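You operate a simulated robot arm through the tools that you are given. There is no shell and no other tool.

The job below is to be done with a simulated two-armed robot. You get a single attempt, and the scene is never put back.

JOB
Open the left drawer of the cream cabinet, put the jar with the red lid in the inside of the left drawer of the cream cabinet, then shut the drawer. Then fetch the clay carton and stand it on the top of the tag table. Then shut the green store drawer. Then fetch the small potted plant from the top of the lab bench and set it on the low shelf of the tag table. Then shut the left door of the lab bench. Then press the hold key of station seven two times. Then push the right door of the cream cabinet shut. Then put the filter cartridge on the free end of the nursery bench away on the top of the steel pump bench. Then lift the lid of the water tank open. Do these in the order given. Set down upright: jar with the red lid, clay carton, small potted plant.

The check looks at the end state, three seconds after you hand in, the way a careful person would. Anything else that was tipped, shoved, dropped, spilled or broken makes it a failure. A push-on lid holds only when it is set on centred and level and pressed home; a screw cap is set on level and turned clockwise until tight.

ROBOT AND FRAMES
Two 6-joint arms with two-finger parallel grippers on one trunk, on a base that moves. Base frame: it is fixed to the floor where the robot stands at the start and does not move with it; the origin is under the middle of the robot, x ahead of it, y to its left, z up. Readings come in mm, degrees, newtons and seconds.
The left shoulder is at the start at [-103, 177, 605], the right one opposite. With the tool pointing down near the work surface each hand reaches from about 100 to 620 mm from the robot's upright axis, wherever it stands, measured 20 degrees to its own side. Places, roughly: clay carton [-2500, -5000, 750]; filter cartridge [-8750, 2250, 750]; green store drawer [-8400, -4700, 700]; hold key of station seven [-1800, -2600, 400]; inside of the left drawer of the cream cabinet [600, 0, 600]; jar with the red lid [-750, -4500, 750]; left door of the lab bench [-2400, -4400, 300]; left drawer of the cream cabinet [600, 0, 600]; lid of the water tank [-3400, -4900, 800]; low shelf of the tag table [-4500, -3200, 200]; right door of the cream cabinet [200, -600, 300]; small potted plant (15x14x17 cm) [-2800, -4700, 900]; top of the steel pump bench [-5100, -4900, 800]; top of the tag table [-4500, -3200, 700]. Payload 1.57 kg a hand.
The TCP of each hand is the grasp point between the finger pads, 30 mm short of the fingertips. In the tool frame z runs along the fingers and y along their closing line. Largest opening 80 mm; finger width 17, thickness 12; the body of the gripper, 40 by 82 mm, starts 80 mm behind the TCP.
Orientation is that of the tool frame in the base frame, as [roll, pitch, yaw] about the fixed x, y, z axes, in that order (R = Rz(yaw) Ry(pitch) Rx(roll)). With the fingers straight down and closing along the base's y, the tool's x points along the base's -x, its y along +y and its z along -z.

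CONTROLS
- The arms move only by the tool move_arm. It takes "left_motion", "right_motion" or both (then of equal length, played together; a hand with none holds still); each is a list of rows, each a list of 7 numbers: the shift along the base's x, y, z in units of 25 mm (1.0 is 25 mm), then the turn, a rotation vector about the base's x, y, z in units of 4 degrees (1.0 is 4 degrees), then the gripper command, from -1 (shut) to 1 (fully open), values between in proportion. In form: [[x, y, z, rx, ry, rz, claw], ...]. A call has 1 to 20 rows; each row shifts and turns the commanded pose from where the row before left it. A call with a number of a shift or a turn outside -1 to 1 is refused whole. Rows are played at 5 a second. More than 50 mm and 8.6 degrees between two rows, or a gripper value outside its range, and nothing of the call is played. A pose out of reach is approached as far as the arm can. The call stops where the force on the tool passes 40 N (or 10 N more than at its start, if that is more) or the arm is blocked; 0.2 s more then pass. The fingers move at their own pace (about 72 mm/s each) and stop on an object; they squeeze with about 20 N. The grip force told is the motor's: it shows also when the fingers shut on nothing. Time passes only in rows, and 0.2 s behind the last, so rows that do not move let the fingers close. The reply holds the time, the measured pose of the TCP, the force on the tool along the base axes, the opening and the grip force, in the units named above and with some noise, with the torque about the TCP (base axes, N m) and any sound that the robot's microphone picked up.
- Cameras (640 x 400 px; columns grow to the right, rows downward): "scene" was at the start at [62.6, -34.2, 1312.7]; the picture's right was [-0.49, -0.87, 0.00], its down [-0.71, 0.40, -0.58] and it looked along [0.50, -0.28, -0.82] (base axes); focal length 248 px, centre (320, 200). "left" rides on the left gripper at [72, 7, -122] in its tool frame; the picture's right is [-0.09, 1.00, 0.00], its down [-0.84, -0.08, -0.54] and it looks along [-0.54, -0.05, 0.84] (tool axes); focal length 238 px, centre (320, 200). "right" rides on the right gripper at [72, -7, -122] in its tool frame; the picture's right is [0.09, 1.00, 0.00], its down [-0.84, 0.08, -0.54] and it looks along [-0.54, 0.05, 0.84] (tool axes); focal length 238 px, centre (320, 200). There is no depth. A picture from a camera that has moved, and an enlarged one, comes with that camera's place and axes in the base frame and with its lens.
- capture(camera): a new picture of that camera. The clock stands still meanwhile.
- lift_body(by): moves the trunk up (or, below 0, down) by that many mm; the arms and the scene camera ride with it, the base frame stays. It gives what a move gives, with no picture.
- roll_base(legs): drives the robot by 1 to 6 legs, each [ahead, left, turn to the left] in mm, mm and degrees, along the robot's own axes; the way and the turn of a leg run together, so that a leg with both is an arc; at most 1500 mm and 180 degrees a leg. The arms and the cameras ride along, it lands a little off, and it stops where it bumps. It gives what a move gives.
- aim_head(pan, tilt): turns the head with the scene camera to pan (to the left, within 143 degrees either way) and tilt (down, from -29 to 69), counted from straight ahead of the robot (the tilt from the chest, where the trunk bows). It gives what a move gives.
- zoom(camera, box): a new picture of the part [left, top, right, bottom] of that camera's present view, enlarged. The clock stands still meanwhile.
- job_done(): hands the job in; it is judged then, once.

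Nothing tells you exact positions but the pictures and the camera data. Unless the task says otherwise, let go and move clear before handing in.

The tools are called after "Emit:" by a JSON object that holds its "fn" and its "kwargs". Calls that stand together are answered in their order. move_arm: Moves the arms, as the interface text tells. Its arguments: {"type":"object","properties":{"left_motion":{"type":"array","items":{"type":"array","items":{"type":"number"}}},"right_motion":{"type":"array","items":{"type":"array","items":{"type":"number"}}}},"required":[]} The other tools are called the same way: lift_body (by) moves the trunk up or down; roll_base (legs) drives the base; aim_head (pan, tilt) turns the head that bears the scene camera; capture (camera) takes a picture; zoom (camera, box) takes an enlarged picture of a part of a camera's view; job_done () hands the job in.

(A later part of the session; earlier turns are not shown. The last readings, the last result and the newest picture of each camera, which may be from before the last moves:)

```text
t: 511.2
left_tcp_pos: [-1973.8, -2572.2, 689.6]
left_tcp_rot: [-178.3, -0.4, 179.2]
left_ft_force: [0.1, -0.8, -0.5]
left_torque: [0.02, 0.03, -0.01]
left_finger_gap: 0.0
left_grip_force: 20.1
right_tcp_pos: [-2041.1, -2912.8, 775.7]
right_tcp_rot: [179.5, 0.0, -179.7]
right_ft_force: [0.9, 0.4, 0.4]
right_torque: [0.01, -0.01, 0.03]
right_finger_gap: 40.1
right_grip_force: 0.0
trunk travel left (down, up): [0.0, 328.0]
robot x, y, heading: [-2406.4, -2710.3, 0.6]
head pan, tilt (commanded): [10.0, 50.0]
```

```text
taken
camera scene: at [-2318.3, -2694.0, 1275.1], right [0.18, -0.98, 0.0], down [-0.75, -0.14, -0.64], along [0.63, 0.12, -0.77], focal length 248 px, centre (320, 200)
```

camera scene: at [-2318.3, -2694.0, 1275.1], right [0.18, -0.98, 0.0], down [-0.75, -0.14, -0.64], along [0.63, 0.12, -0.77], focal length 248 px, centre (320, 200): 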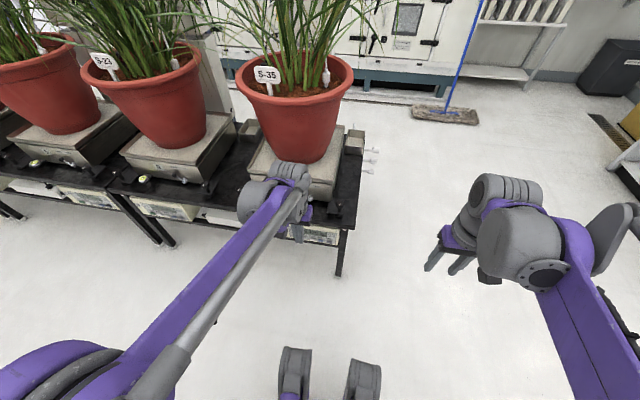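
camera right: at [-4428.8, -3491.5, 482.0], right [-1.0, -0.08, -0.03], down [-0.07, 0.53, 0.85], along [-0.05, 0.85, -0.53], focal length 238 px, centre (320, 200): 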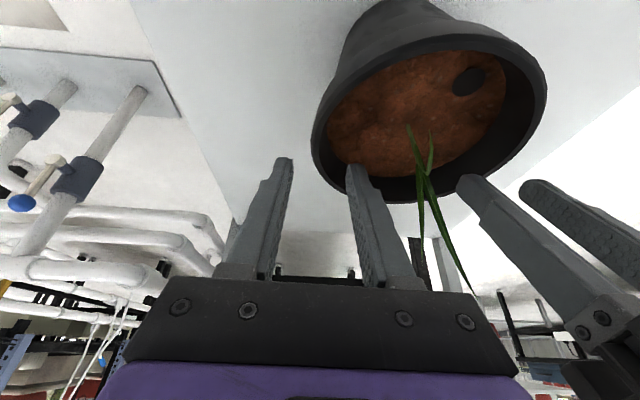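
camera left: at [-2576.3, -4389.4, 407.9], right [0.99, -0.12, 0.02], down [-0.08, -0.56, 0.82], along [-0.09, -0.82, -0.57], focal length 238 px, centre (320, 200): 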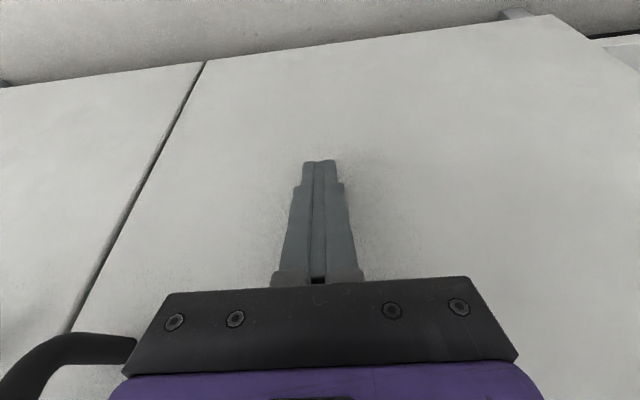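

I'll tilt the left hand forward 45° and bring the closed fingertips to about 40 mm in front of the HOLD key.

Emit:
{"fn": "move_arm", "kwargs": {"left_motion": [[0.2, -0.0686, -0.874, 0, -0.8036, 0, -1], [0.2, -0.0686, -0.874, 0, -0.8036, 0, -1], [0.2, -0.0686, -0.874, 0, -0.8036, 0, -1], [0.2, -0.0686, -0.874, 0, -0.8036, 0, -1], [0.2, -0.0686, -0.874, 0, -0.8036, 0, -1], [0.2, -0.0686, -0.874, 0, -0.8036, 0, -1], [0.2, -0.0686, -0.874, 0, -0.8036, 0, -1], [0.3, -0.0686, -0.874, 0, -0.8036, 0, -1], [0.3, -0.0686, -0.874, 0, -0.8036, 0, -1], [0.3, -0.0686, -0.874, 0, -0.8036, 0, -1], [0.3, -0.0686, -0.874, 0, -0.8036, 0, -1], [0.3, -0.0686, -0.874, 0, -0.8036, 0, -1], [0.3, -0.0686, -0.874, 0, -0.8036, 0, -1], [0.3, -0.0686, -0.874, 0, -0.8036, 0, -1]]}}

Emit:
{"fn": "capture", "kwargs": {"camera": "left"}}

Emit:
{"fn": "capture", "kwargs": {"camera": "scene"}}

```text
t: 514.2
left_tcp_pos: [-1884.9, -2596.5, 382.8]
left_tcp_rot: [-179.1, 44.5, 178.9]
left_ft_force: [-0.6, 0.6, -0.1]
left_torque: [0.02, -0.04, 0.01]
left_finger_gap: 0.2
left_grip_force: 20.0
right_tcp_pos: [-2040.8, -2913.3, 776.0]
right_tcp_rot: [179.5, 0.0, -179.7]
right_ft_force: [-0.7, -0.2, 0.0]
right_torque: [-0.01, 0.02, -0.03]
right_finger_gap: 39.9
right_grip_force: 0.1
trunk travel left (down, up): [0.0, 328.0]
robot x, y, heading: [-2404.6, -2707.8, 0.4]
head pan, tilt (commanded): [10.0, 50.0]
```

```text
taken
camera left: at [-2022.2, -2587.3, 419.1], right [0.1, 0.99, 0.05], down [0.21, -0.07, 0.97], along [0.97, -0.08, -0.22], focal length 238 px, centre (320, 200)
```

left: 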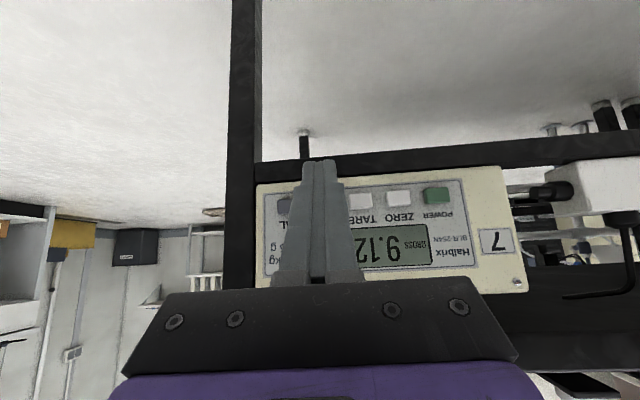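

```text
taken
camera scene: at [-2318.1, -2694.0, 1275.0], right [0.18, -0.98, 0.0], down [-0.75, -0.14, -0.64], along [0.63, 0.12, -0.77], focal length 248 px, centre (320, 200)
```

scene: 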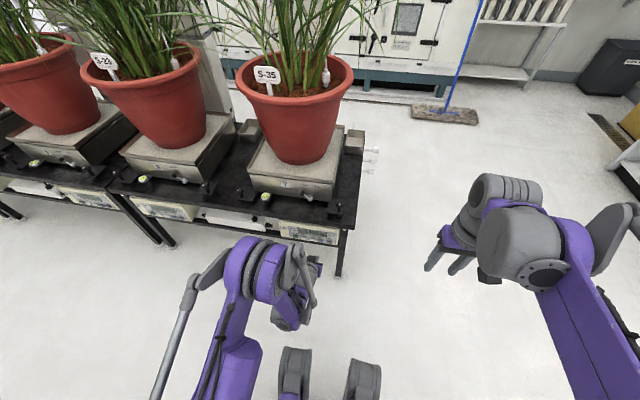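

The fingertips are lined up with the HOLD column (between TARE and CAL). I'll fine-adjust 6 mm and advance slowly toward the key.

Emit:
{"fn": "move_arm", "kwargs": {"left_motion": [[0.4, -0.24, 0.08, 0, 0, 0, -1], [0.5, 0, 0, 0, 0, 0, -1], [0.5, 0, 0, 0, 0, 0, -1], [0.2, 0, 0, 0, 0, 0, -1], [0, 0, 0, 0, 0, 0, -1]]}}

Emit:
{"fn": "capture", "kwargs": {"camera": "left"}}

Emit:
{"fn": "zoom", "kwargs": {"camera": "left", "box": [240, 130, 480, 280]}}

```text
t: 515.4
left_tcp_pos: [-1846.7, -2603.6, 385.8]
left_tcp_rot: [-179.0, 44.6, 178.8]
left_ft_force: [0.2, 0.3, -0.3]
left_torque: [0.03, 0.01, 0.01]
left_finger_gap: 0.0
left_grip_force: 19.7
right_tcp_pos: [-2040.3, -2915.1, 777.3]
right_tcp_rot: [179.5, 0.0, -179.7]
right_ft_force: [0.2, 0.6, 0.6]
right_torque: [0.0, -0.04, 0.01]
right_finger_gap: 39.9
right_grip_force: 0.1
trunk travel left (down, up): [0.0, 328.0]
robot x, y, heading: [-2407.0, -2708.5, 0.2]
head pan, tilt (commanded): [10.0, 50.0]
```

```text
taken
camera left: at [-1983.0, -2593.5, 422.2], right [0.1, 0.99, 0.05], down [0.21, -0.07, 0.97], along [0.97, -0.08, -0.22], focal length 238 px, centre (320, 200)
```

left: 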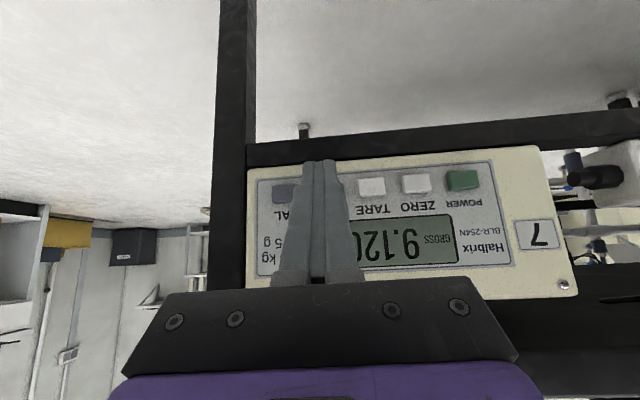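

```text
2.67 times, centred on (360, 205) of left
camera zoom: at [-1983.0, -2593.5, 422.2], right [0.1, 0.99, 0.05], down [0.21, -0.07, 0.97], along [0.97, -0.08, -0.22], focal length 636 px, centre (213, 187)
```

zoom: 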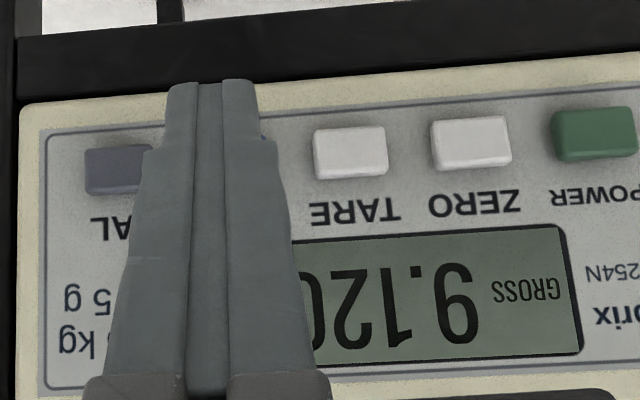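

The tip is about 3 mm off to one side of HOLD. I'll correct that and step forward until the key gives.

Emit:
{"fn": "move_arm", "kwargs": {"left_motion": [[0.3, 0.12, 0, 0, 0, 0, -1], [0.3, 0, 0, 0, 0, 0, -1], [0.2, 0, 0, 0, 0, 0, -1], [0.1, 0, 0, 0, 0, 0, -1], [0, 0, 0, 0, 0, 0, -1]]}}

Emit:
{"fn": "zoom", "kwargs": {"camera": "left", "box": [240, 130, 480, 280]}}

```text
t: 516.6
left_tcp_pos: [-1823.3, -2599.1, 385.0]
left_tcp_rot: [-179.1, 44.6, 178.7]
left_ft_force: [1.4, -0.6, -0.1]
left_torque: [-0.01, 0.01, -0.03]
left_finger_gap: 0.1
left_grip_force: 19.9
right_tcp_pos: [-2041.0, -2914.2, 775.9]
right_tcp_rot: [179.3, 0.1, -179.7]
right_ft_force: [-0.3, 0.3, -0.2]
right_torque: [-0.02, -0.02, 0.0]
right_finger_gap: 40.0
right_grip_force: 0.1
trunk travel left (down, up): [0.0, 328.0]
robot x, y, heading: [-2407.9, -2712.4, 0.2]
head pan, tilt (commanded): [10.0, 50.0]
```

```text
2.67 times, centred on (360, 205) of left
camera zoom: at [-1959.9, -2589.2, 422.3], right [0.1, 0.99, 0.05], down [0.21, -0.07, 0.97], along [0.97, -0.08, -0.22], focal length 636 px, centre (213, 187)
```

zoom: 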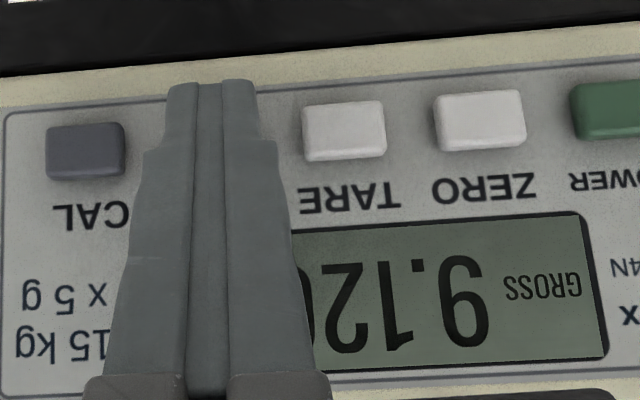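

Now HOLD is centred behind the tip. I'll continue in 2 mm steps and watch force and sound.

Emit:
{"fn": "move_arm", "kwargs": {"left_motion": [[0.1, 0, 0, 0, 0, 0, -1], [0.1, 0, 0, 0, 0, 0, -1], [0.08, 0, 0, 0, 0, 0, -1]]}}

```text
t: 517.4
left_tcp_pos: [-1816.7, -2600.2, 385.3]
left_tcp_rot: [-179.0, 44.7, 178.9]
left_ft_force: [-3.1, -1.3, 0.8]
left_torque: [-0.01, 0.03, -0.05]
left_finger_gap: 0.0
left_grip_force: 19.3
right_tcp_pos: [-2041.3, -2913.9, 777.8]
right_tcp_rot: [179.4, 0.1, -179.7]
right_ft_force: [-0.9, 1.1, 0.4]
right_torque: [0.01, 0.0, 0.04]
right_finger_gap: 40.1
right_grip_force: 0.0
trunk travel left (down, up): [0.0, 328.0]
robot x, y, heading: [-2406.5, -2705.4, 0.2]
head pan, tilt (commanded): [10.0, 50.0]
heard: click
```

A click was heard — first press. I'll back off to release it and check the display.

Emit:
{"fn": "move_arm", "kwargs": {"left_motion": [[-0.3, 0, 0, 0, 0, 0, -1], [-0.3, 0, 0, 0, 0, 0, -1], [0, 0, 0, 0, 0, 0, -1], [0, 0, 0, 0, 0, 0, -1]]}}

Emit:
{"fn": "zoom", "kwargs": {"camera": "left", "box": [240, 130, 480, 280]}}

```text
t: 518.4
left_tcp_pos: [-1832.6, -2599.3, 384.9]
left_tcp_rot: [-179.2, 44.6, 178.7]
left_ft_force: [0.3, -0.9, -0.6]
left_torque: [0.03, -0.03, 0.0]
left_finger_gap: 0.0
left_grip_force: 20.3
right_tcp_pos: [-2041.1, -2913.7, 776.9]
right_tcp_rot: [179.4, 0.0, -179.8]
right_ft_force: [-0.5, -0.5, 1.2]
right_torque: [0.02, -0.03, 0.01]
right_finger_gap: 40.0
right_grip_force: 0.1
trunk travel left (down, up): [0.0, 328.0]
robot x, y, heading: [-2404.9, -2708.9, 0.2]
head pan, tilt (commanded): [10.0, 50.0]
```

```text
2.67 times, centred on (360, 205) of left
camera zoom: at [-1969.5, -2589.8, 422.2], right [0.1, 0.99, 0.05], down [0.21, -0.07, 0.97], along [0.97, -0.08, -0.22], focal length 636 px, centre (213, 187)
```

zoom: 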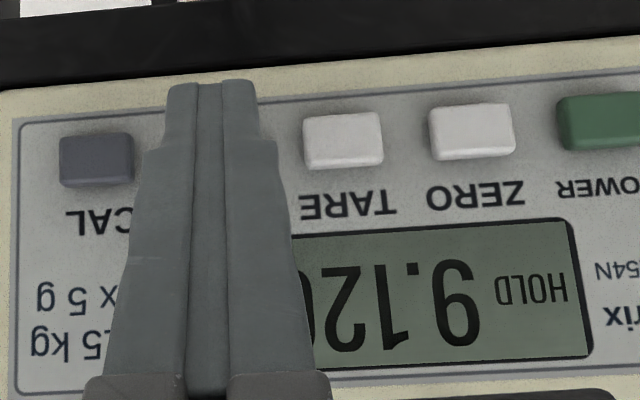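

The display switched from GROSS to HOLD, so the press counted. Now the second press.

Emit:
{"fn": "move_arm", "kwargs": {"left_motion": [[0.3, 0, 0, 0, 0, 0, -1], [0.12, 0, 0, 0, 0, 0, -1], [0.1, 0, 0, 0, 0, 0, -1], [0.1, 0, 0, 0, 0, 0, -1]]}}

```text
t: 519.4
left_tcp_pos: [-1816.4, -2598.6, 384.9]
left_tcp_rot: [-179.0, 44.5, 178.8]
left_ft_force: [-3.4, 1.3, 0.2]
left_torque: [0.03, 0.06, 0.04]
left_finger_gap: 0.0
left_grip_force: 20.0
right_tcp_pos: [-2040.4, -2913.2, 777.3]
right_tcp_rot: [179.4, 0.0, -179.8]
right_ft_force: [-0.3, 0.6, -0.1]
right_torque: [-0.02, -0.01, -0.04]
right_finger_gap: 39.9
right_grip_force: 0.0
trunk travel left (down, up): [0.0, 328.0]
robot x, y, heading: [-2404.2, -2706.4, 0.4]
head pan, tilt (commanded): [10.0, 50.0]
heard: click
```

A second click. I'll back the hand well away and confirm the display.

Emit:
{"fn": "move_arm", "kwargs": {"left_motion": [[-0.4, 0, 0, 0, 0, 0, -1], [-0.6, 0, 0, 0, 0, 0, -1], [-0.8, 0, 0, 0, 0, 0, -1], [-0.8, 0, 0, 0, 0, 0, -1], [0, 0, 0, 0, 0, 0, -1]]}}

Emit:
{"fn": "zoom", "kwargs": {"camera": "left", "box": [240, 130, 560, 330]}}

```text
t: 520.6
left_tcp_pos: [-1882.4, -2602.0, 384.5]
left_tcp_rot: [-179.1, 44.6, 178.9]
left_ft_force: [0.3, -0.2, -1.1]
left_torque: [-0.01, 0.01, 0.01]
left_finger_gap: 0.0
left_grip_force: 19.6
right_tcp_pos: [-2040.6, -2914.2, 776.5]
right_tcp_rot: [179.4, 0.0, -179.8]
right_ft_force: [0.4, 0.3, -0.3]
right_torque: [0.04, 0.01, -0.03]
right_finger_gap: 39.9
right_grip_force: 0.1
trunk travel left (down, up): [0.0, 328.0]
robot x, y, heading: [-2404.3, -2708.7, 0.4]
head pan, tilt (commanded): [10.0, 50.0]
```

```text
2.00 times, centred on (400, 230) of left
camera zoom: at [-2019.2, -2591.8, 421.8], right [0.1, 0.99, 0.05], down [0.21, -0.07, 0.97], along [0.97, -0.08, -0.22], focal length 477 px, centre (160, 140)
```

zoom: 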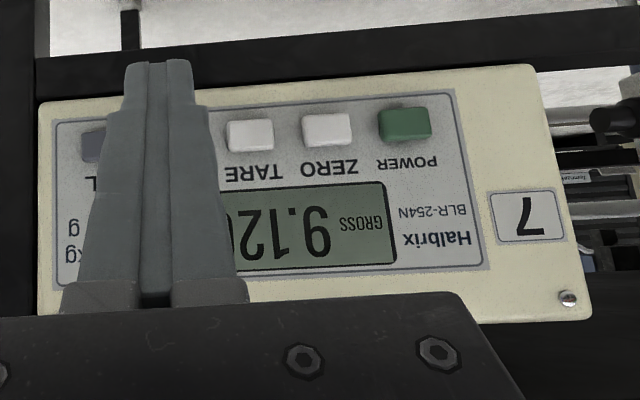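

Back to GROSS, so both presses registered. Next is the cream cabinet's right door; I'll raise the left hand and drive round to the aisle.

Emit:
{"fn": "move_arm", "kwargs": {"left_motion": [[-0.5, 0, 0.3, 0, 0, 0, -1], [-0.5, 0, 0.8, 0, 0.6, 0, -1], [0, 0, 0.9, 0, 0.7, 0, -1], [0, 0, 0.9, 0, 0.7, 0, -1], [0, 0, 0.9, 0, 0.7, 0, -1], [0, 0, 0.9, 0, 0.7, 0, -1], [0, 0, 0.9, 0, 0.7, 0, -1], [0, 0, 0.9, 0, 0.7, 0, -1], [0, 0, 0.9, 0, 0.7, 0, -1], [0, 0, 0.9, 0, 0.7, 0, -1], [0, 0, 0.9, 0, 0.7, 0, -1], [0, 0, 0.9, 0, 0.7, 0, -1], [0, 0, 0.9, 0, 0.7, 0, -1], [0, 0.2, 0.9, 0, 0.7, 0, -1], [0, 0.2, 0.9, 0, 0.7, 0, -1], [0, 0.2, 0.9, 0, 0.7, 0, -1], [0, 0.2, 0.9, 0, 0.75, 0, -1]]}}

Emit:
{"fn": "roll_base", "kwargs": {"legs": [[0, -800, -0.4], [1300, 0, 0]]}}

Emit:
{"fn": "aim_head", "kwargs": {"pan": 30, "tilt": 25}}

Emit:
{"fn": "capture", "kwargs": {"camera": "scene"}}

```text
t: 524.2
left_tcp_pos: [-1907.8, -2579.1, 751.1]
left_tcp_rot: [-178.3, -0.1, 179.2]
left_ft_force: [-0.5, -1.1, -0.1]
left_torque: [-0.01, 0.01, -0.04]
left_finger_gap: 0.0
left_grip_force: 20.3
right_tcp_pos: [-2040.0, -2913.5, 776.6]
right_tcp_rot: [179.4, 0.0, -179.7]
right_ft_force: [-0.6, 0.9, 0.4]
right_torque: [-0.05, 0.01, 0.0]
right_finger_gap: 40.1
right_grip_force: 0.1
trunk travel left (down, up): [0.0, 328.0]
robot x, y, heading: [-2405.5, -2709.1, 0.5]
head pan, tilt (commanded): [10.0, 50.0]
```

```text
t: 537.6
left_tcp_pos: [-628.7, -3423.5, 750.8]
left_tcp_rot: [-178.3, 0.0, 177.3]
left_ft_force: [0.7, 0.2, 0.1]
left_torque: [-0.03, 0.03, 0.04]
left_finger_gap: 0.0
left_grip_force: 19.8
right_tcp_pos: [-772.5, -3751.2, 776.4]
right_tcp_rot: [179.4, 0.0, 178.4]
right_ft_force: [-0.4, -0.2, 0.0]
right_torque: [0.0, 0.0, -0.03]
right_finger_gap: 40.0
right_grip_force: 0.0
trunk travel left (down, up): [0.0, 328.0]
robot x, y, heading: [-1131.0, -3535.7, -1.5]
head pan, tilt (commanded): [10.0, 50.0]
```

```text
t: 538.5
left_tcp_pos: [-628.4, -3423.1, 751.2]
left_tcp_rot: [-178.3, 0.0, 177.4]
left_ft_force: [-0.8, -0.3, -0.9]
left_torque: [-0.03, 0.02, -0.01]
left_finger_gap: 0.2
left_grip_force: 20.0
right_tcp_pos: [-773.5, -3752.0, 776.7]
right_tcp_rot: [179.4, 0.1, 178.5]
right_ft_force: [-0.3, 0.3, 0.6]
right_torque: [0.01, 0.0, -0.01]
right_finger_gap: 39.9
right_grip_force: 0.0
trunk travel left (down, up): [0.0, 328.0]
robot x, y, heading: [-1128.3, -3538.1, -1.5]
head pan, tilt (commanded): [30.0, 25.0]
```

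```text
taken
camera scene: at [-1037.9, -3490.4, 1312.5], right [0.48, -0.88, 0.0], down [-0.37, -0.2, -0.91], along [0.8, 0.43, -0.42], focal length 248 px, centre (320, 200)
```

scene: 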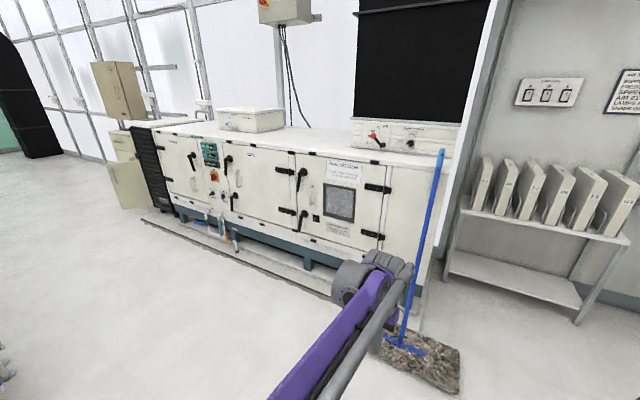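

The mop is ahead near x -50, so I'll turn north here and go diagonally into the aisle.

Emit:
{"fn": "roll_base", "kwargs": {"legs": [[0, 0, 91]]}}

Emit:
{"fn": "roll_base", "kwargs": {"legs": [[560, -520, 0], [1300, -40, 0]]}}

Emit:
{"fn": "aim_head", "kwargs": {"pan": -30, "tilt": 25}}

Emit:
{"fn": "capture", "kwargs": {"camera": "scene"}}

```text
t: 542.8
left_tcp_pos: [-1246.9, -3035.6, 749.5]
left_tcp_rot: [-178.2, 0.0, -92.3]
left_ft_force: [0.6, -0.1, 1.1]
left_torque: [-0.02, 0.04, 0.04]
left_finger_gap: 0.1
left_grip_force: 20.2
right_tcp_pos: [-916.8, -3176.0, 776.4]
right_tcp_rot: [179.3, 0.1, -91.2]
right_ft_force: [-0.1, 0.7, 0.1]
right_torque: [-0.01, -0.02, -0.03]
right_finger_gap: 40.1
right_grip_force: 0.1
trunk travel left (down, up): [0.0, 328.0]
robot x, y, heading: [-1128.8, -3536.1, 89.1]
head pan, tilt (commanded): [30.0, 25.0]
```

```text
t: 553.9
left_tcp_pos: [-690.5, -1214.0, 749.4]
left_tcp_rot: [-178.2, 0.0, -89.9]
left_ft_force: [-0.1, 0.5, 0.6]
left_torque: [0.02, -0.05, 0.0]
left_finger_gap: 0.0
left_grip_force: 20.2
right_tcp_pos: [-355.5, -1342.9, 776.5]
right_tcp_rot: [179.4, 0.0, -88.9]
right_ft_force: [-0.4, -0.7, -0.4]
right_torque: [0.0, -0.01, 0.03]
right_finger_gap: 39.9
right_grip_force: 0.1
trunk travel left (down, up): [0.0, 328.0]
robot x, y, heading: [-553.1, -1710.8, 91.2]
head pan, tilt (commanded): [30.0, 25.0]
```

```text
t: 555.2
left_tcp_pos: [-692.0, -1214.2, 750.3]
left_tcp_rot: [-178.3, -0.1, -90.0]
left_ft_force: [-0.3, 0.8, 1.1]
left_torque: [-0.02, 0.02, 0.04]
left_finger_gap: 0.1
left_grip_force: 19.9
right_tcp_pos: [-355.4, -1343.1, 777.1]
right_tcp_rot: [179.4, -0.1, -88.9]
right_ft_force: [0.3, -1.4, 0.5]
right_torque: [0.03, 0.01, 0.0]
right_finger_gap: 39.9
right_grip_force: 0.1
trunk travel left (down, up): [0.0, 328.0]
robot x, y, heading: [-555.7, -1711.0, 91.0]
head pan, tilt (commanded): [-30.0, 25.0]
```

```text
taken
camera scene: at [-509.1, -1618.0, 1312.5], right [0.88, -0.48, 0.0], down [-0.2, -0.37, -0.91], along [0.44, 0.79, -0.42], focal length 248 px, centre (320, 200)
```

scene: 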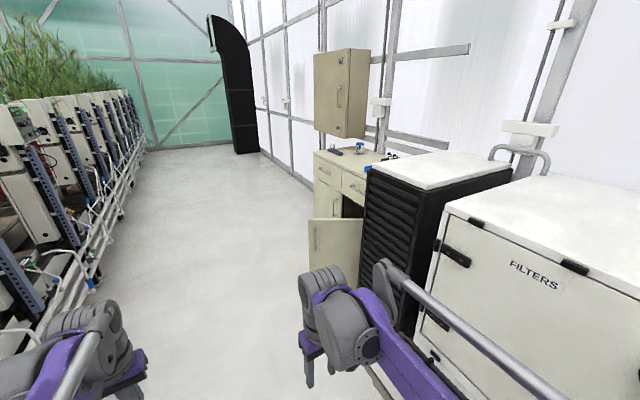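

The cream cabinet's right door stands open with its outer face toward me. I'll drive up, and approach it at about a 30° heading so the right hand can push it round its arc.

Emit:
{"fn": "roll_base", "kwargs": {"legs": [[900, -90, 0], [0, 0, -61]]}}

Emit:
{"fn": "aim_head", "kwargs": {"pan": 0, "tilt": 45}}

Emit:
{"fn": "capture", "kwargs": {"camera": "scene"}}

```text
t: 562.6
left_tcp_pos: [-116.0, -438.7, 749.5]
left_tcp_rot: [-178.3, 0.0, -150.3]
left_ft_force: [-0.9, 0.2, 0.6]
left_torque: [0.02, 0.0, 0.02]
left_finger_gap: 0.1
left_grip_force: 19.9
right_tcp_pos: [-60.8, -794.0, 775.4]
right_tcp_rot: [179.4, 0.0, -149.2]
right_ft_force: [-0.1, 0.3, -0.3]
right_torque: [-0.02, 0.0, -0.01]
right_finger_gap: 39.9
right_grip_force: 0.1
trunk travel left (down, up): [0.0, 328.0]
robot x, y, heading: [-477.0, -802.1, 30.7]
head pan, tilt (commanded): [-30.0, 25.0]
```

```text
t: 563.6
left_tcp_pos: [-116.5, -438.3, 750.2]
left_tcp_rot: [-178.3, 0.0, -150.3]
left_ft_force: [0.3, 0.2, 0.2]
left_torque: [0.01, -0.03, 0.04]
left_finger_gap: 0.2
left_grip_force: 20.0
right_tcp_pos: [-61.3, -793.5, 776.3]
right_tcp_rot: [179.4, 0.0, -149.3]
right_ft_force: [-0.4, -0.3, -0.5]
right_torque: [-0.01, 0.0, 0.02]
right_finger_gap: 40.1
right_grip_force: 0.1
trunk travel left (down, up): [0.0, 328.0]
robot x, y, heading: [-474.5, -802.0, 30.9]
head pan, tilt (commanded): [0.0, 45.0]
```

```text
taken
camera scene: at [-398.8, -754.4, 1282.0], right [0.51, -0.86, 0.0], down [-0.61, -0.36, -0.71], along [0.61, 0.36, -0.71], focal length 248 px, centre (320, 200)
```

scene: 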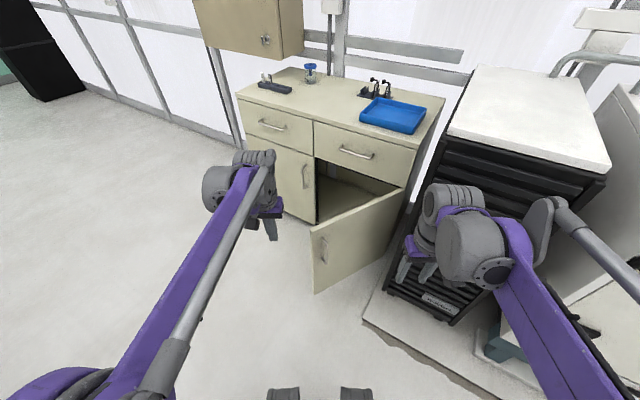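

I have the door mapped: tip [58, -455], hinge [435, -669], handle near the tip at z≈450. I'll lower the closed right hand on its outer side below handle height, and tuck the left hand back.

Emit:
{"fn": "move_arm", "kwargs": {"right_motion": [[0.2337, 0.3474, -0.96, 0.1616, -0.271, 0, -1], [0.2337, 0.3474, -0.96, 0.1616, -0.271, 0, -1], [0.2337, 0.3474, -0.96, 0.1616, -0.271, 0, -1], [0.2337, 0.3474, -0.96, 0.1616, -0.271, 0, -1], [0.2337, 0.3474, -0.96, 0.1616, -0.271, 0, -1], [0.2337, 0.3474, -0.96, 0.1616, -0.271, 0, -1], [0.2337, 0.3474, -0.96, 0.1616, -0.271, 0, -1], [0.2337, 0.3474, -0.96, 0.1616, -0.271, 0, -1], [0.2337, 0.3474, -0.96, 0.1616, -0.271, 0, -1], [0.2337, 0.3474, -0.96, 0.1616, -0.271, 0, -1], [0.2337, 0.3474, -0.96, 0.1616, -0.271, 0, -1], [0.2337, 0.3474, -0.96, 0.1616, -0.271, 0, -1], [0.2337, 0.3474, -0.96, 0.1616, -0.271, 0, -1], [0.2337, 0.3474, -0.96, 0.1616, -0.271, 0, -1], [0.2337, 0.3474, -0.96, 0.1616, -0.271, 0, -1], [0.2337, 0.3474, -0.96, 0.1616, -0.271, 0, -1], [0.2337, 0.3474, -0.96, 0.1616, -0.271, 0, -1], [0.2337, 0.3474, -0.96, 0.1616, -0.271, 0, -1], [0.2337, 0.3474, -0.96, 0.1616, -0.271, 0, -1]], "left_motion": [[-0.316, -0.189, 0.21, 0, 0, 0, -1], [-0.316, -0.189, 0.21, 0, 0, 0, -1], [-0.316, -0.189, 0.21, 0, 0, 0, -1], [-0.316, -0.189, 0.21, 0, 0, 0, -1], [-0.316, -0.189, 0.21, 0, 0, 0, -1], [-0.316, -0.189, 0.21, 0, 0, 0, -1], [-0.316, -0.189, 0.21, 0, 0, 0, -1], [-0.316, -0.189, 0.21, 0, 0, 0, -1], [-0.316, -0.189, 0.21, 0, 0, 0, -1], [-0.316, -0.189, 0.21, 0, 0, 0, -1], [-0.316, -0.189, 0.21, 0, 0, 0, -1], [-0.316, -0.189, 0.21, 0, 0, 0, -1], [-0.316, -0.189, 0.21, 0, 0, 0, -1], [-0.316, -0.189, 0.21, 0, 0, 0, -1], [-0.316, -0.189, 0.21, 0, 0, 0, -1], [-0.316, -0.189, 0.21, 0, 0, 0, -1], [-0.316, -0.189, 0.21, 0, 0, 0, -1], [-0.316, -0.189, 0.21, 0, 0, 0, -1], [-0.316, -0.189, 0.21, 0, 0, 0, -1]]}}

Emit:
{"fn": "capture", "kwargs": {"camera": "scene"}}

Emit:
{"fn": "capture", "kwargs": {"camera": "right"}}

```text
t: 567.6
left_tcp_pos: [-266.9, -527.0, 850.2]
left_tcp_rot: [-178.3, 0.0, -150.3]
left_ft_force: [-0.5, -0.8, -0.7]
left_torque: [0.03, -0.02, -0.03]
left_finger_gap: 0.0
left_grip_force: 19.8
right_tcp_pos: [50.7, -627.5, 319.8]
right_tcp_rot: [179.3, 24.0, -149.2]
right_ft_force: [0.4, 0.6, -0.8]
right_torque: [0.0, 0.02, -0.01]
right_finger_gap: 0.2
right_grip_force: 20.5
trunk travel left (down, up): [0.0, 328.0]
robot x, y, heading: [-480.1, -804.6, 30.6]
head pan, tilt (commanded): [0.0, 45.0]
```

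```text
taken
camera scene: at [-398.8, -754.3, 1281.9], right [0.51, -0.86, 0.0], down [-0.61, -0.36, -0.71], along [0.61, 0.36, -0.71], focal length 248 px, centre (320, 200)
```

scene: 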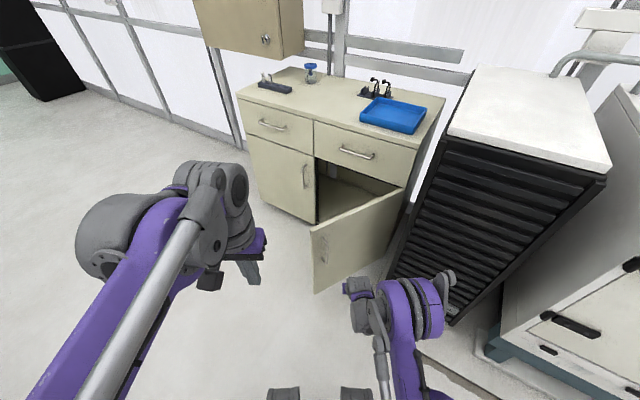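

```text
taken
camera right: at [-43.5, -692.9, 403.5], right [-0.59, 0.81, -0.03], down [0.43, 0.34, 0.84], along [0.69, 0.48, -0.55], focal length 238 px, centre (320, 200)
```

right: 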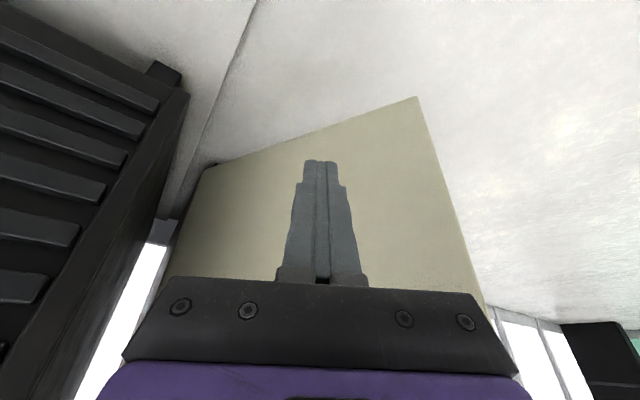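

The fingertips face the middle of the door's outer side. I'll roll forward 110 mm short of contact, then push slowly with the arm.

Emit:
{"fn": "roll_base", "kwargs": {"legs": [[110, 0, 0]]}}

Emit:
{"fn": "move_arm", "kwargs": {"right_motion": [[0.34, 0.2, 0, 0, 0, 0, -1], [0.34, 0.2, 0, 0, 0, 0, -1], [0.25, 0.18, 0, 0, 0, 0, -1], [0.2, 0.2, 0, 0, 0, 0, -1], [0.2, 0.2, 0, 0, 0, 0, -1], [0.2, 0.22, 0, 0, 0, 0, -1], [0.2, 0.22, 0, 0, 0, 0, -1], [0.22, 0.22, 0, 0, 0, 0, -1], [0.22, 0.22, 0, 0, 0, 0, -1], [0.24, 0.22, 0, 0, 0, 0, -1], [0.24, 0.2, 0, 0, 0, 0, -1]]}}

Emit:
{"fn": "capture", "kwargs": {"camera": "scene"}}

Emit:
{"fn": "capture", "kwargs": {"camera": "right"}}

```text
t: 568.7
left_tcp_pos: [-172.2, -471.4, 850.5]
left_tcp_rot: [-178.3, -0.1, -150.4]
left_ft_force: [0.4, -0.1, -0.3]
left_torque: [0.02, 0.04, 0.02]
left_finger_gap: 0.0
left_grip_force: 20.6
right_tcp_pos: [142.4, -572.0, 321.1]
right_tcp_rot: [179.3, 23.8, -149.4]
right_ft_force: [-0.4, 0.3, -0.1]
right_torque: [-0.03, 0.02, 0.04]
right_finger_gap: 0.0
right_grip_force: 20.0
trunk travel left (down, up): [0.0, 328.0]
robot x, y, heading: [-383.4, -745.7, 30.8]
head pan, tilt (commanded): [0.0, 45.0]
```

```text
t: 571.1
left_tcp_pos: [-173.3, -471.8, 849.9]
left_tcp_rot: [-178.3, 0.1, -150.5]
left_ft_force: [0.4, -0.4, 0.0]
left_torque: [-0.01, 0.02, 0.04]
left_finger_gap: 0.0
left_grip_force: 19.6
right_tcp_pos: [207.6, -514.7, 321.8]
right_tcp_rot: [179.3, 24.0, -149.3]
right_ft_force: [-0.4, 0.4, 0.3]
right_torque: [0.04, 0.0, 0.04]
right_finger_gap: 0.0
right_grip_force: 20.4
trunk travel left (down, up): [0.0, 328.0]
robot x, y, heading: [-385.1, -744.8, 30.9]
head pan, tilt (commanded): [0.0, 45.0]
```

```text
taken
camera scene: at [-306.6, -699.3, 1282.0], right [0.51, -0.86, 0.0], down [-0.61, -0.36, -0.71], along [0.61, 0.36, -0.71], focal length 248 px, centre (320, 200)
```

scene: 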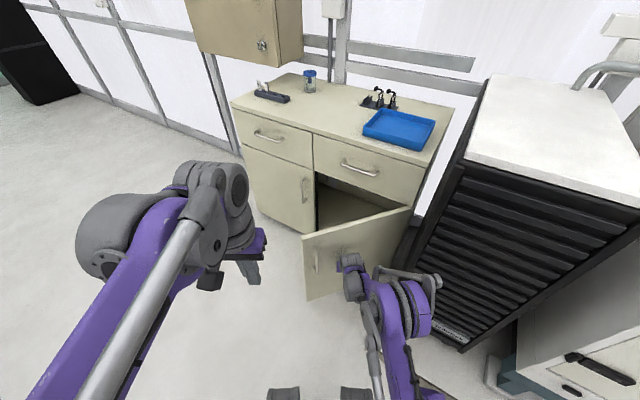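

```text
taken
camera right: at [114.2, -579.6, 405.2], right [-0.59, 0.81, -0.03], down [0.43, 0.34, 0.84], along [0.69, 0.48, -0.55], focal length 238 px, centre (320, 200)
```

right: 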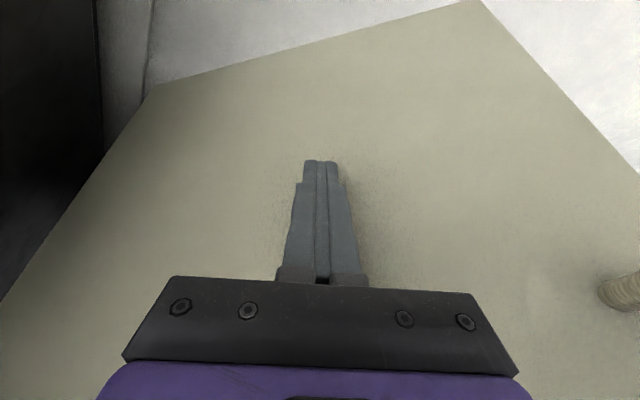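

Emit:
{"fn": "move_arm", "kwargs": {"right_motion": [[-0.8, -0.5, 0, 0, 0, 0, -1], [-0.9, -0.55, 0, 0, 0, 0, -1], [-0.9, -0.55, 0, 0, 0, 0, -1], [-0.9, -0.55, 0, 0, 0, 0, -1], [-0.6, -0.36, 0, 0, 0, 0, -1]]}}

Emit:
{"fn": "roll_base", "kwargs": {"legs": [[105, 0, 0]]}}

Emit:
{"fn": "capture", "kwargs": {"camera": "scene"}}

Emit:
{"fn": "capture", "kwargs": {"camera": "right"}}

```text
t: 572.3
left_tcp_pos: [-173.4, -472.3, 849.8]
left_tcp_rot: [-178.4, 0.0, -150.4]
left_ft_force: [-0.3, -0.7, 0.2]
left_torque: [0.03, 0.01, 0.01]
left_finger_gap: 0.1
left_grip_force: 20.0
right_tcp_pos: [105.6, -580.1, 321.0]
right_tcp_rot: [179.4, 24.0, -149.1]
right_ft_force: [0.3, -0.9, 0.2]
right_torque: [0.02, -0.02, 0.03]
right_finger_gap: 0.2
right_grip_force: 19.9
trunk travel left (down, up): [0.0, 328.0]
robot x, y, heading: [-386.4, -743.9, 30.8]
head pan, tilt (commanded): [0.0, 45.0]
```

```text
t: 573.5
left_tcp_pos: [-82.6, -418.3, 849.2]
left_tcp_rot: [-178.3, -0.1, -150.5]
left_ft_force: [-0.6, 0.9, -0.3]
left_torque: [0.02, 0.02, 0.01]
left_finger_gap: 0.0
left_grip_force: 19.8
right_tcp_pos: [197.8, -525.2, 321.5]
right_tcp_rot: [179.3, 23.9, -149.4]
right_ft_force: [-0.1, 0.5, -1.0]
right_torque: [-0.02, 0.02, -0.01]
right_finger_gap: 0.1
right_grip_force: 20.5
trunk travel left (down, up): [0.0, 328.0]
robot x, y, heading: [-296.2, -687.6, 30.8]
head pan, tilt (commanded): [0.0, 45.0]
```

```text
taken
camera scene: at [-215.2, -645.0, 1281.9], right [0.51, -0.86, 0.0], down [-0.61, -0.36, -0.71], along [0.61, 0.36, -0.71], focal length 248 px, centre (320, 200)
```

scene: 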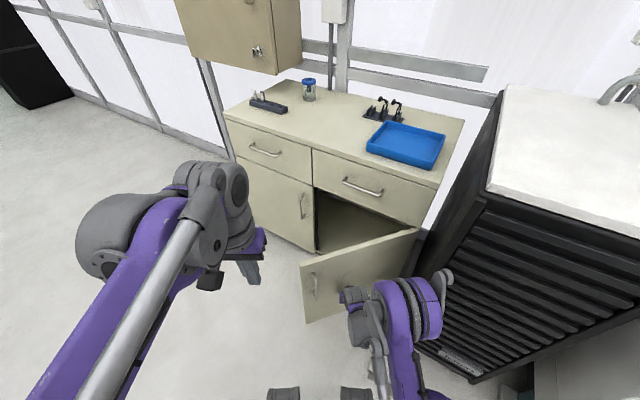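

```text
taken
camera right: at [103.5, -590.4, 404.2], right [-0.58, 0.81, -0.03], down [0.43, 0.34, 0.84], along [0.69, 0.48, -0.55], focal length 238 px, centre (320, 200)
```

right: 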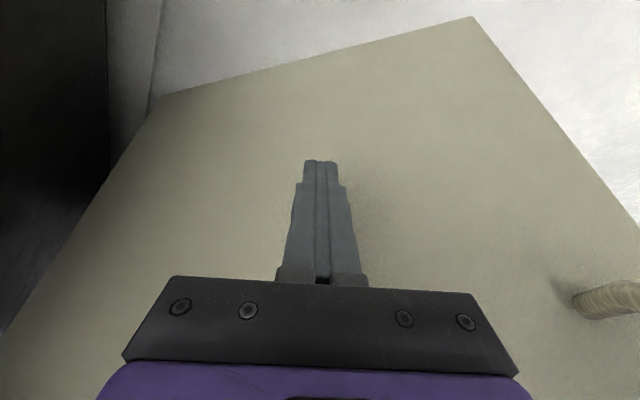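

The door has moved about 10°. I'll push again with a longer slow arm stroke following the arc.

Emit:
{"fn": "move_arm", "kwargs": {"right_motion": [[0.25, 0.3, 0, 0, 0, 0, -1], [0.25, 0.3, 0, 0, 0, 0, -1], [0.22, 0.26, 0, 0, 0, 0, -1], [0.24, 0.27, 0, 0, 0, 0, -1], [0.26, 0.27, 0, 0, 0, 0, -1], [0.27, 0.26, 0, 0, 0, 0, -1], [0.28, 0.26, 0, 0, 0, 0, -1], [0.3, 0.26, 0, 0, 0, 0, -1], [0.31, 0.25, 0, 0, 0, 0, -1], [0.32, 0.24, 0, 0, 0, 0, -1], [0.33, 0.23, 0, 0, 0, 0, -1], [0.34, 0.22, 0, 0, 0, 0, -1], [0.34, 0.2, 0, 0, 0, 0, -1]]}}

Emit:
{"fn": "capture", "kwargs": {"camera": "scene"}}

```text
t: 576.3
left_tcp_pos: [-83.9, -418.5, 849.4]
left_tcp_rot: [-178.3, 0.1, -150.3]
left_ft_force: [0.7, -0.5, 0.8]
left_torque: [-0.01, -0.01, -0.02]
left_finger_gap: 0.0
left_grip_force: 19.7
right_tcp_pos: [291.8, -441.5, 321.0]
right_tcp_rot: [179.2, 23.9, -149.4]
right_ft_force: [-0.5, -0.6, 0.2]
right_torque: [-0.03, 0.04, 0.01]
right_finger_gap: 0.0
right_grip_force: 19.8
trunk travel left (down, up): [0.0, 328.0]
robot x, y, heading: [-292.6, -688.5, 30.7]
head pan, tilt (commanded): [0.0, 45.0]
```

```text
taken
camera scene: at [-215.6, -645.2, 1282.0], right [0.51, -0.86, 0.0], down [-0.61, -0.36, -0.71], along [0.61, 0.36, -0.71], focal length 248 px, centre (320, 200)
```

scene: 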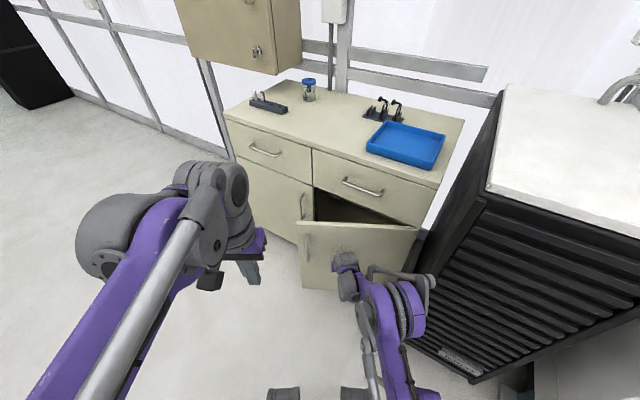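

The door is more than halfway. I'll pull the arm back, roll the base forward and push the rest.

Emit:
{"fn": "move_arm", "kwargs": {"right_motion": [[-0.8, -0.5, 0, 0, 0, 0, -1], [-0.9, -0.55, 0, 0, 0, 0, -1], [-0.9, -0.55, 0, 0, 0, 0, -1], [-0.9, -0.55, 0, 0, 0, 0, -1], [-0.9, -0.55, 0, 0, 0, 0, -1], [-0.6, -0.36, 0, 0, 0, 0, -1]]}}

Emit:
{"fn": "roll_base", "kwargs": {"legs": [[125, 0, 0]]}}

Emit:
{"fn": "capture", "kwargs": {"camera": "scene"}}

Emit:
{"fn": "capture", "kwargs": {"camera": "right"}}

```text
t: 577.7
left_tcp_pos: [-83.6, -417.5, 848.5]
left_tcp_rot: [-178.2, 0.0, -150.4]
left_ft_force: [-0.2, 0.2, -0.3]
left_torque: [0.0, -0.01, -0.01]
left_finger_gap: 0.1
left_grip_force: 19.2
right_tcp_pos: [163.2, -517.8, 322.7]
right_tcp_rot: [179.3, 24.0, -149.3]
right_ft_force: [0.0, 0.2, 0.2]
right_torque: [0.01, 0.05, 0.01]
right_finger_gap: 0.2
right_grip_force: 19.9
trunk travel left (down, up): [0.0, 328.0]
robot x, y, heading: [-297.2, -690.1, 30.9]
head pan, tilt (commanded): [0.0, 45.0]
```

```text
t: 579.0
left_tcp_pos: [25.0, -353.6, 850.0]
left_tcp_rot: [-178.3, -0.1, -150.4]
left_ft_force: [-0.1, 0.0, -0.7]
left_torque: [-0.03, 0.03, 0.01]
left_finger_gap: 0.0
left_grip_force: 20.0
right_tcp_pos: [272.0, -453.7, 322.7]
right_tcp_rot: [179.2, 23.9, -149.3]
right_ft_force: [0.6, -1.0, 0.5]
right_torque: [0.04, -0.01, 0.0]
right_finger_gap: 0.0
right_grip_force: 19.8
trunk travel left (down, up): [0.0, 328.0]
robot x, y, heading: [-190.7, -629.7, 30.7]
head pan, tilt (commanded): [0.0, 45.0]
```

```text
taken
camera scene: at [-107.6, -580.8, 1281.9], right [0.51, -0.86, 0.0], down [-0.61, -0.36, -0.71], along [0.61, 0.36, -0.71], focal length 248 px, centre (320, 200)
```

scene: 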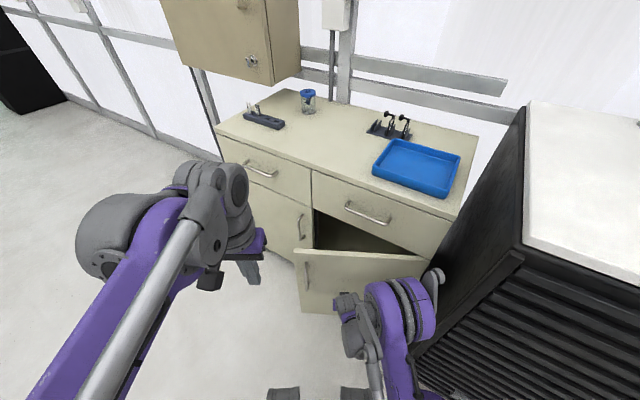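

```text
taken
camera right: at [177.7, -518.5, 405.0], right [-0.59, 0.81, -0.03], down [0.43, 0.34, 0.84], along [0.69, 0.48, -0.55], focal length 238 px, centre (320, 200)
```

right: 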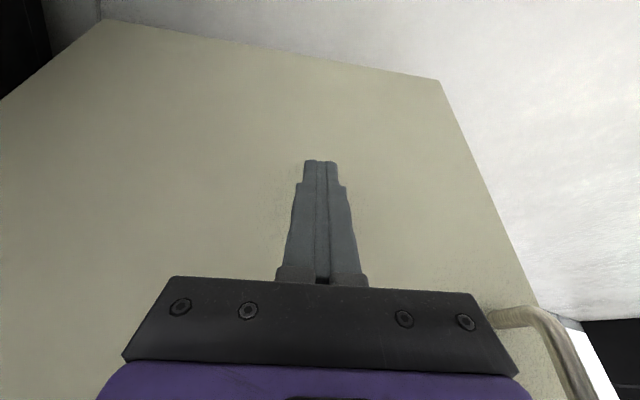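

About 27° left. I'll push on with a slow stroke, now more toward the cabinet.

Emit:
{"fn": "move_arm", "kwargs": {"right_motion": [[0.32, 0.16, 0, 0, 0, 0, -1], [0.32, 0.16, 0, 0, 0, 0, -1], [0.32, 0.16, 0, 0, 0, 0, -1], [0.3, 0.15, 0, 0, 0, 0, -1], [0.28, 0.14, 0, 0, 0, 0, -1], [0.28, 0.14, 0, 0, 0, 0, -1], [0.3, 0.13, 0, 0, 0, 0, -1], [0.3, 0.13, 0, 0, 0, 0, -1], [0.3, 0.12, 0, 0, 0, 0, -1], [0.3, 0.11, 0, 0, 0, 0, -1], [0.3, 0.1, 0, 0, 0, 0, -1], [0.3, 0.09, 0, 0, 0, 0, -1], [0.3, 0.08, 0, 0, 0, 0, -1], [0.3, 0.06, 0, 0, 0, 0, -1]]}}

Emit:
{"fn": "capture", "kwargs": {"camera": "scene"}}

Emit:
{"fn": "capture", "kwargs": {"camera": "right"}}

```text
t: 582.0
left_tcp_pos: [24.3, -352.6, 850.5]
left_tcp_rot: [-178.3, 0.0, -150.4]
left_ft_force: [-0.1, 0.1, 0.3]
left_torque: [-0.06, 0.01, -0.01]
left_finger_gap: 0.0
left_grip_force: 19.8
right_tcp_pos: [377.9, -409.9, 321.9]
right_tcp_rot: [179.4, 23.9, -149.2]
right_ft_force: [0.1, 0.2, 0.0]
right_torque: [0.01, 0.01, 0.02]
right_finger_gap: 0.2
right_grip_force: 20.3
trunk travel left (down, up): [0.0, 328.0]
robot x, y, heading: [-183.8, -631.2, 30.9]
head pan, tilt (commanded): [0.0, 45.0]
```

```text
taken
camera scene: at [-108.0, -581.0, 1282.0], right [0.51, -0.86, 0.0], down [-0.61, -0.36, -0.71], along [0.61, 0.36, -0.71], focal length 248 px, centre (320, 200)
```

scene: 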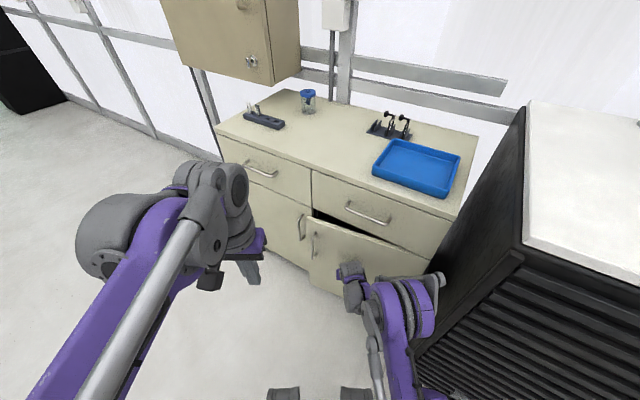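

```text
taken
camera right: at [283.5, -476.2, 405.7], right [-0.59, 0.81, -0.03], down [0.43, 0.34, 0.84], along [0.69, 0.48, -0.55], focal length 238 px, centre (320, 200)
```

right: 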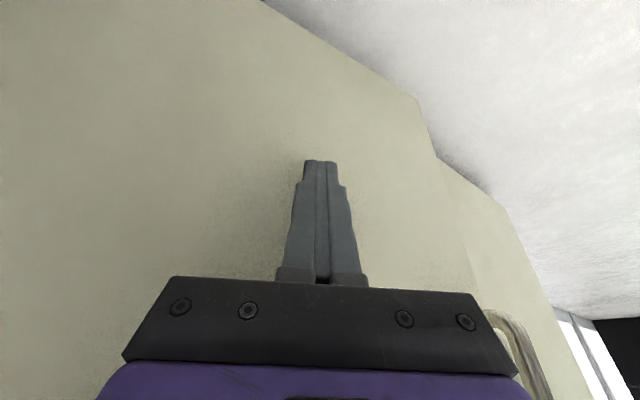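

Nearly shut. A little more.

Emit:
{"fn": "move_arm", "kwargs": {"right_motion": [[0.28, 0.05, 0, 0, 0, 0, -1], [0.28, 0.05, 0, 0, 0, 0, -1], [0.28, 0.04, 0, 0, 0, 0, -1], [0.25, 0.03, 0, 0, 0, 0, -1], [0.2, 0.02, 0, 0, 0, 0, -1], [0.2, 0.02, 0, 0, 0, 0, -1], [0.2, 0, 0, 0, 0, 0, -1], [0.2, 0, 0, 0, 0, 0, -1]]}}

Emit:
{"fn": "capture", "kwargs": {"camera": "scene"}}

Emit:
{"fn": "capture", "kwargs": {"camera": "right"}}

```text
t: 583.7
left_tcp_pos: [23.7, -353.1, 850.4]
left_tcp_rot: [-178.3, 0.0, -150.4]
left_ft_force: [-1.3, 0.0, 0.5]
left_torque: [0.0, -0.03, 0.02]
left_finger_gap: 0.0
left_grip_force: 20.2
right_tcp_pos: [414.2, -405.7, 321.4]
right_tcp_rot: [179.1, 23.2, -149.3]
right_ft_force: [-7.7, -1.9, 5.5]
right_torque: [-0.03, 0.09, -0.04]
right_finger_gap: 0.0
right_grip_force: 20.4
trunk travel left (down, up): [0.0, 328.0]
robot x, y, heading: [-187.7, -629.6, 30.9]
head pan, tilt (commanded): [0.0, 45.0]
stopped in row 8 (right hand): the force on the tool passed its limit at 49 N (the readings are from after the stop); the commanded pose is now the measured one
```

```text
taken
camera scene: at [-109.2, -581.5, 1282.0], right [0.51, -0.86, 0.0], down [-0.61, -0.36, -0.71], along [0.61, 0.36, -0.71], focal length 248 px, centre (320, 200)
```

scene: 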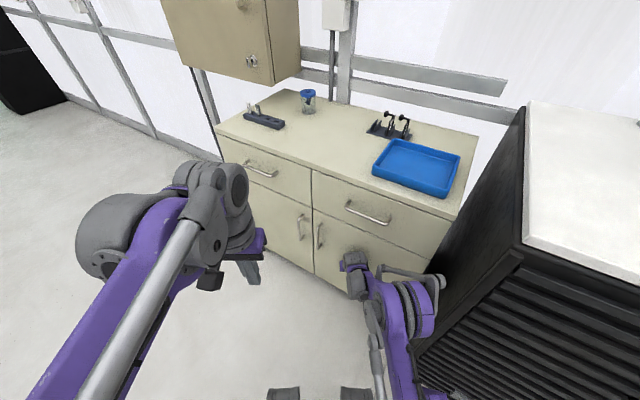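

```text
taken
camera right: at [321.3, -470.3, 407.1], right [-0.59, 0.81, -0.02], down [0.44, 0.34, 0.83], along [0.68, 0.48, -0.56], focal length 238 px, centre (320, 200)
```

right: 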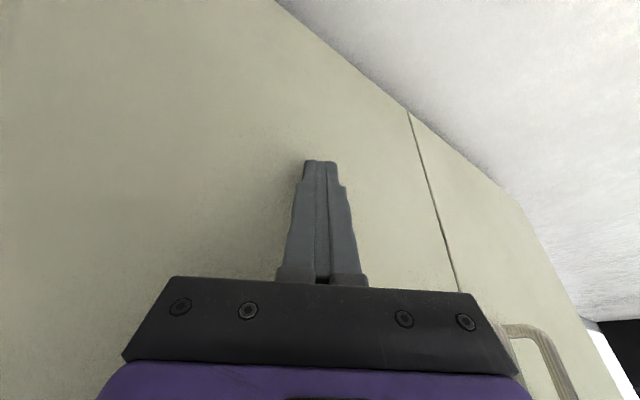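

The cream cabinet's right door is shut flush. Next is the filter cartridge far in the north-west; I'll retract the right hand and back away first.

Emit:
{"fn": "move_arm", "kwargs": {"right_motion": [[-0.8, -0.45, 0, 0, 0, 0, -1], [-0.8, -0.45, 0, 0, 0, 0, -1], [-0.8, -0.45, 0, 0, 0, 0, -1], [-0.8, -0.45, 0.5, 0, 0, 0, -1], [-0.8, -0.45, 0.9, 0, 0, 0, -1], [-0.2, -0.1, 0.9, -0.22, 0.37, 0, -1], [0, 0, 0.9, -0.22, 0.37, 0, -1], [0, 0, 0.9, -0.22, 0.37, 0, -1], [0, 0, 0.9, -0.22, 0.37, 0, -1], [0, 0, 0.9, -0.22, 0.37, 0, -1], [0, 0, 0.9, -0.22, 0.37, 0, -1], [0, 0, 0.9, -0.22, 0.37, 0, -1], [0, 0, 0.9, -0.22, 0.37, 0, -1], [0, 0, 0.9, -0.22, 0.37, 0, -1], [0, 0, 0.9, -0.22, 0.37, 0, 0], [0, 0, 0.9, -0.22, 0.37, 0, 1], [0, 0, 0.9, -0.22, 0.37, 0, 1], [0, 0, 0.9, -0.22, 0.37, 0, 1], [0, 0, 0.9, -0.22, 0.37, 0, 1]], "left_motion": [[0, 0, 0, 0, 0, 0, -1], [0, 0, 0, 0, 0, 0, -1], [0, 0, 0, 0, 0, 0, -1], [0, 0, 0, 0, 0, 0, -1], [0, 0, 0, 0, 0, 0, -1], [0, 0, 0, 0, 0, 0, -1], [0, 0, 0, 0, 0, 0, -1], [0, 0, 0, 0, 0, 0, -1], [0, 0, 0, 0, 0, 0, -1], [0, 0, 0, 0, 0, 0, 0], [0, 0, 0, 0, 0, 0, 1], [0, 0, 0, 0, 0, 0, 1], [0, 0, 0, 0, 0, 0, 1], [0, 0, 0, 0, 0, 0, 1], [0, 0, 0, 0, 0, 0, 1], [0, 0, 0, 0, 0, 0, 1], [0, 0, 0, 0, 0, 0, 1], [0, 0, 0, 0, 0, 0, 1], [0, 0, 0, 0, 0, 0, 1]]}}

Emit:
{"fn": "roll_base", "kwargs": {"legs": [[-350, 0, 0]]}}

Emit:
{"fn": "capture", "kwargs": {"camera": "scene"}}

```text
t: 587.7
left_tcp_pos: [23.0, -354.5, 849.6]
left_tcp_rot: [-178.3, 0.0, -150.4]
left_ft_force: [-0.6, 0.4, -0.3]
left_torque: [0.0, 0.03, 0.04]
left_finger_gap: 79.9
left_grip_force: 0.0
right_tcp_pos: [308.8, -463.6, 674.8]
right_tcp_rot: [179.1, -0.8, -149.4]
right_ft_force: [-0.1, 0.1, -0.3]
right_torque: [0.0, 0.0, 0.02]
right_finger_gap: 80.0
right_grip_force: 0.1
trunk travel left (down, up): [0.0, 328.0]
robot x, y, heading: [-189.9, -629.0, 30.8]
head pan, tilt (commanded): [0.0, 45.0]
```

```text
t: 589.9
left_tcp_pos: [-277.2, -534.4, 849.0]
left_tcp_rot: [-178.2, 0.0, -150.5]
left_ft_force: [-0.7, 0.0, 0.2]
left_torque: [0.03, 0.04, 0.0]
left_finger_gap: 80.1
left_grip_force: 0.0
right_tcp_pos: [6.2, -646.9, 674.6]
right_tcp_rot: [179.0, -0.7, -149.5]
right_ft_force: [0.3, 0.3, 0.0]
right_torque: [0.01, -0.01, -0.01]
right_finger_gap: 79.8
right_grip_force: 0.1
trunk travel left (down, up): [0.0, 328.0]
robot x, y, heading: [-490.2, -811.0, 30.5]
head pan, tilt (commanded): [0.0, 45.0]
```

```text
taken
camera scene: at [-411.1, -761.1, 1282.0], right [0.51, -0.86, 0.0], down [-0.61, -0.36, -0.71], along [0.61, 0.36, -0.71], focal length 248 px, centre (320, 200)
```

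scene: 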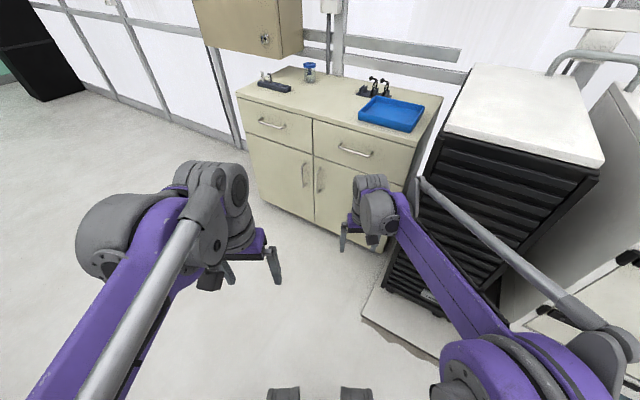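

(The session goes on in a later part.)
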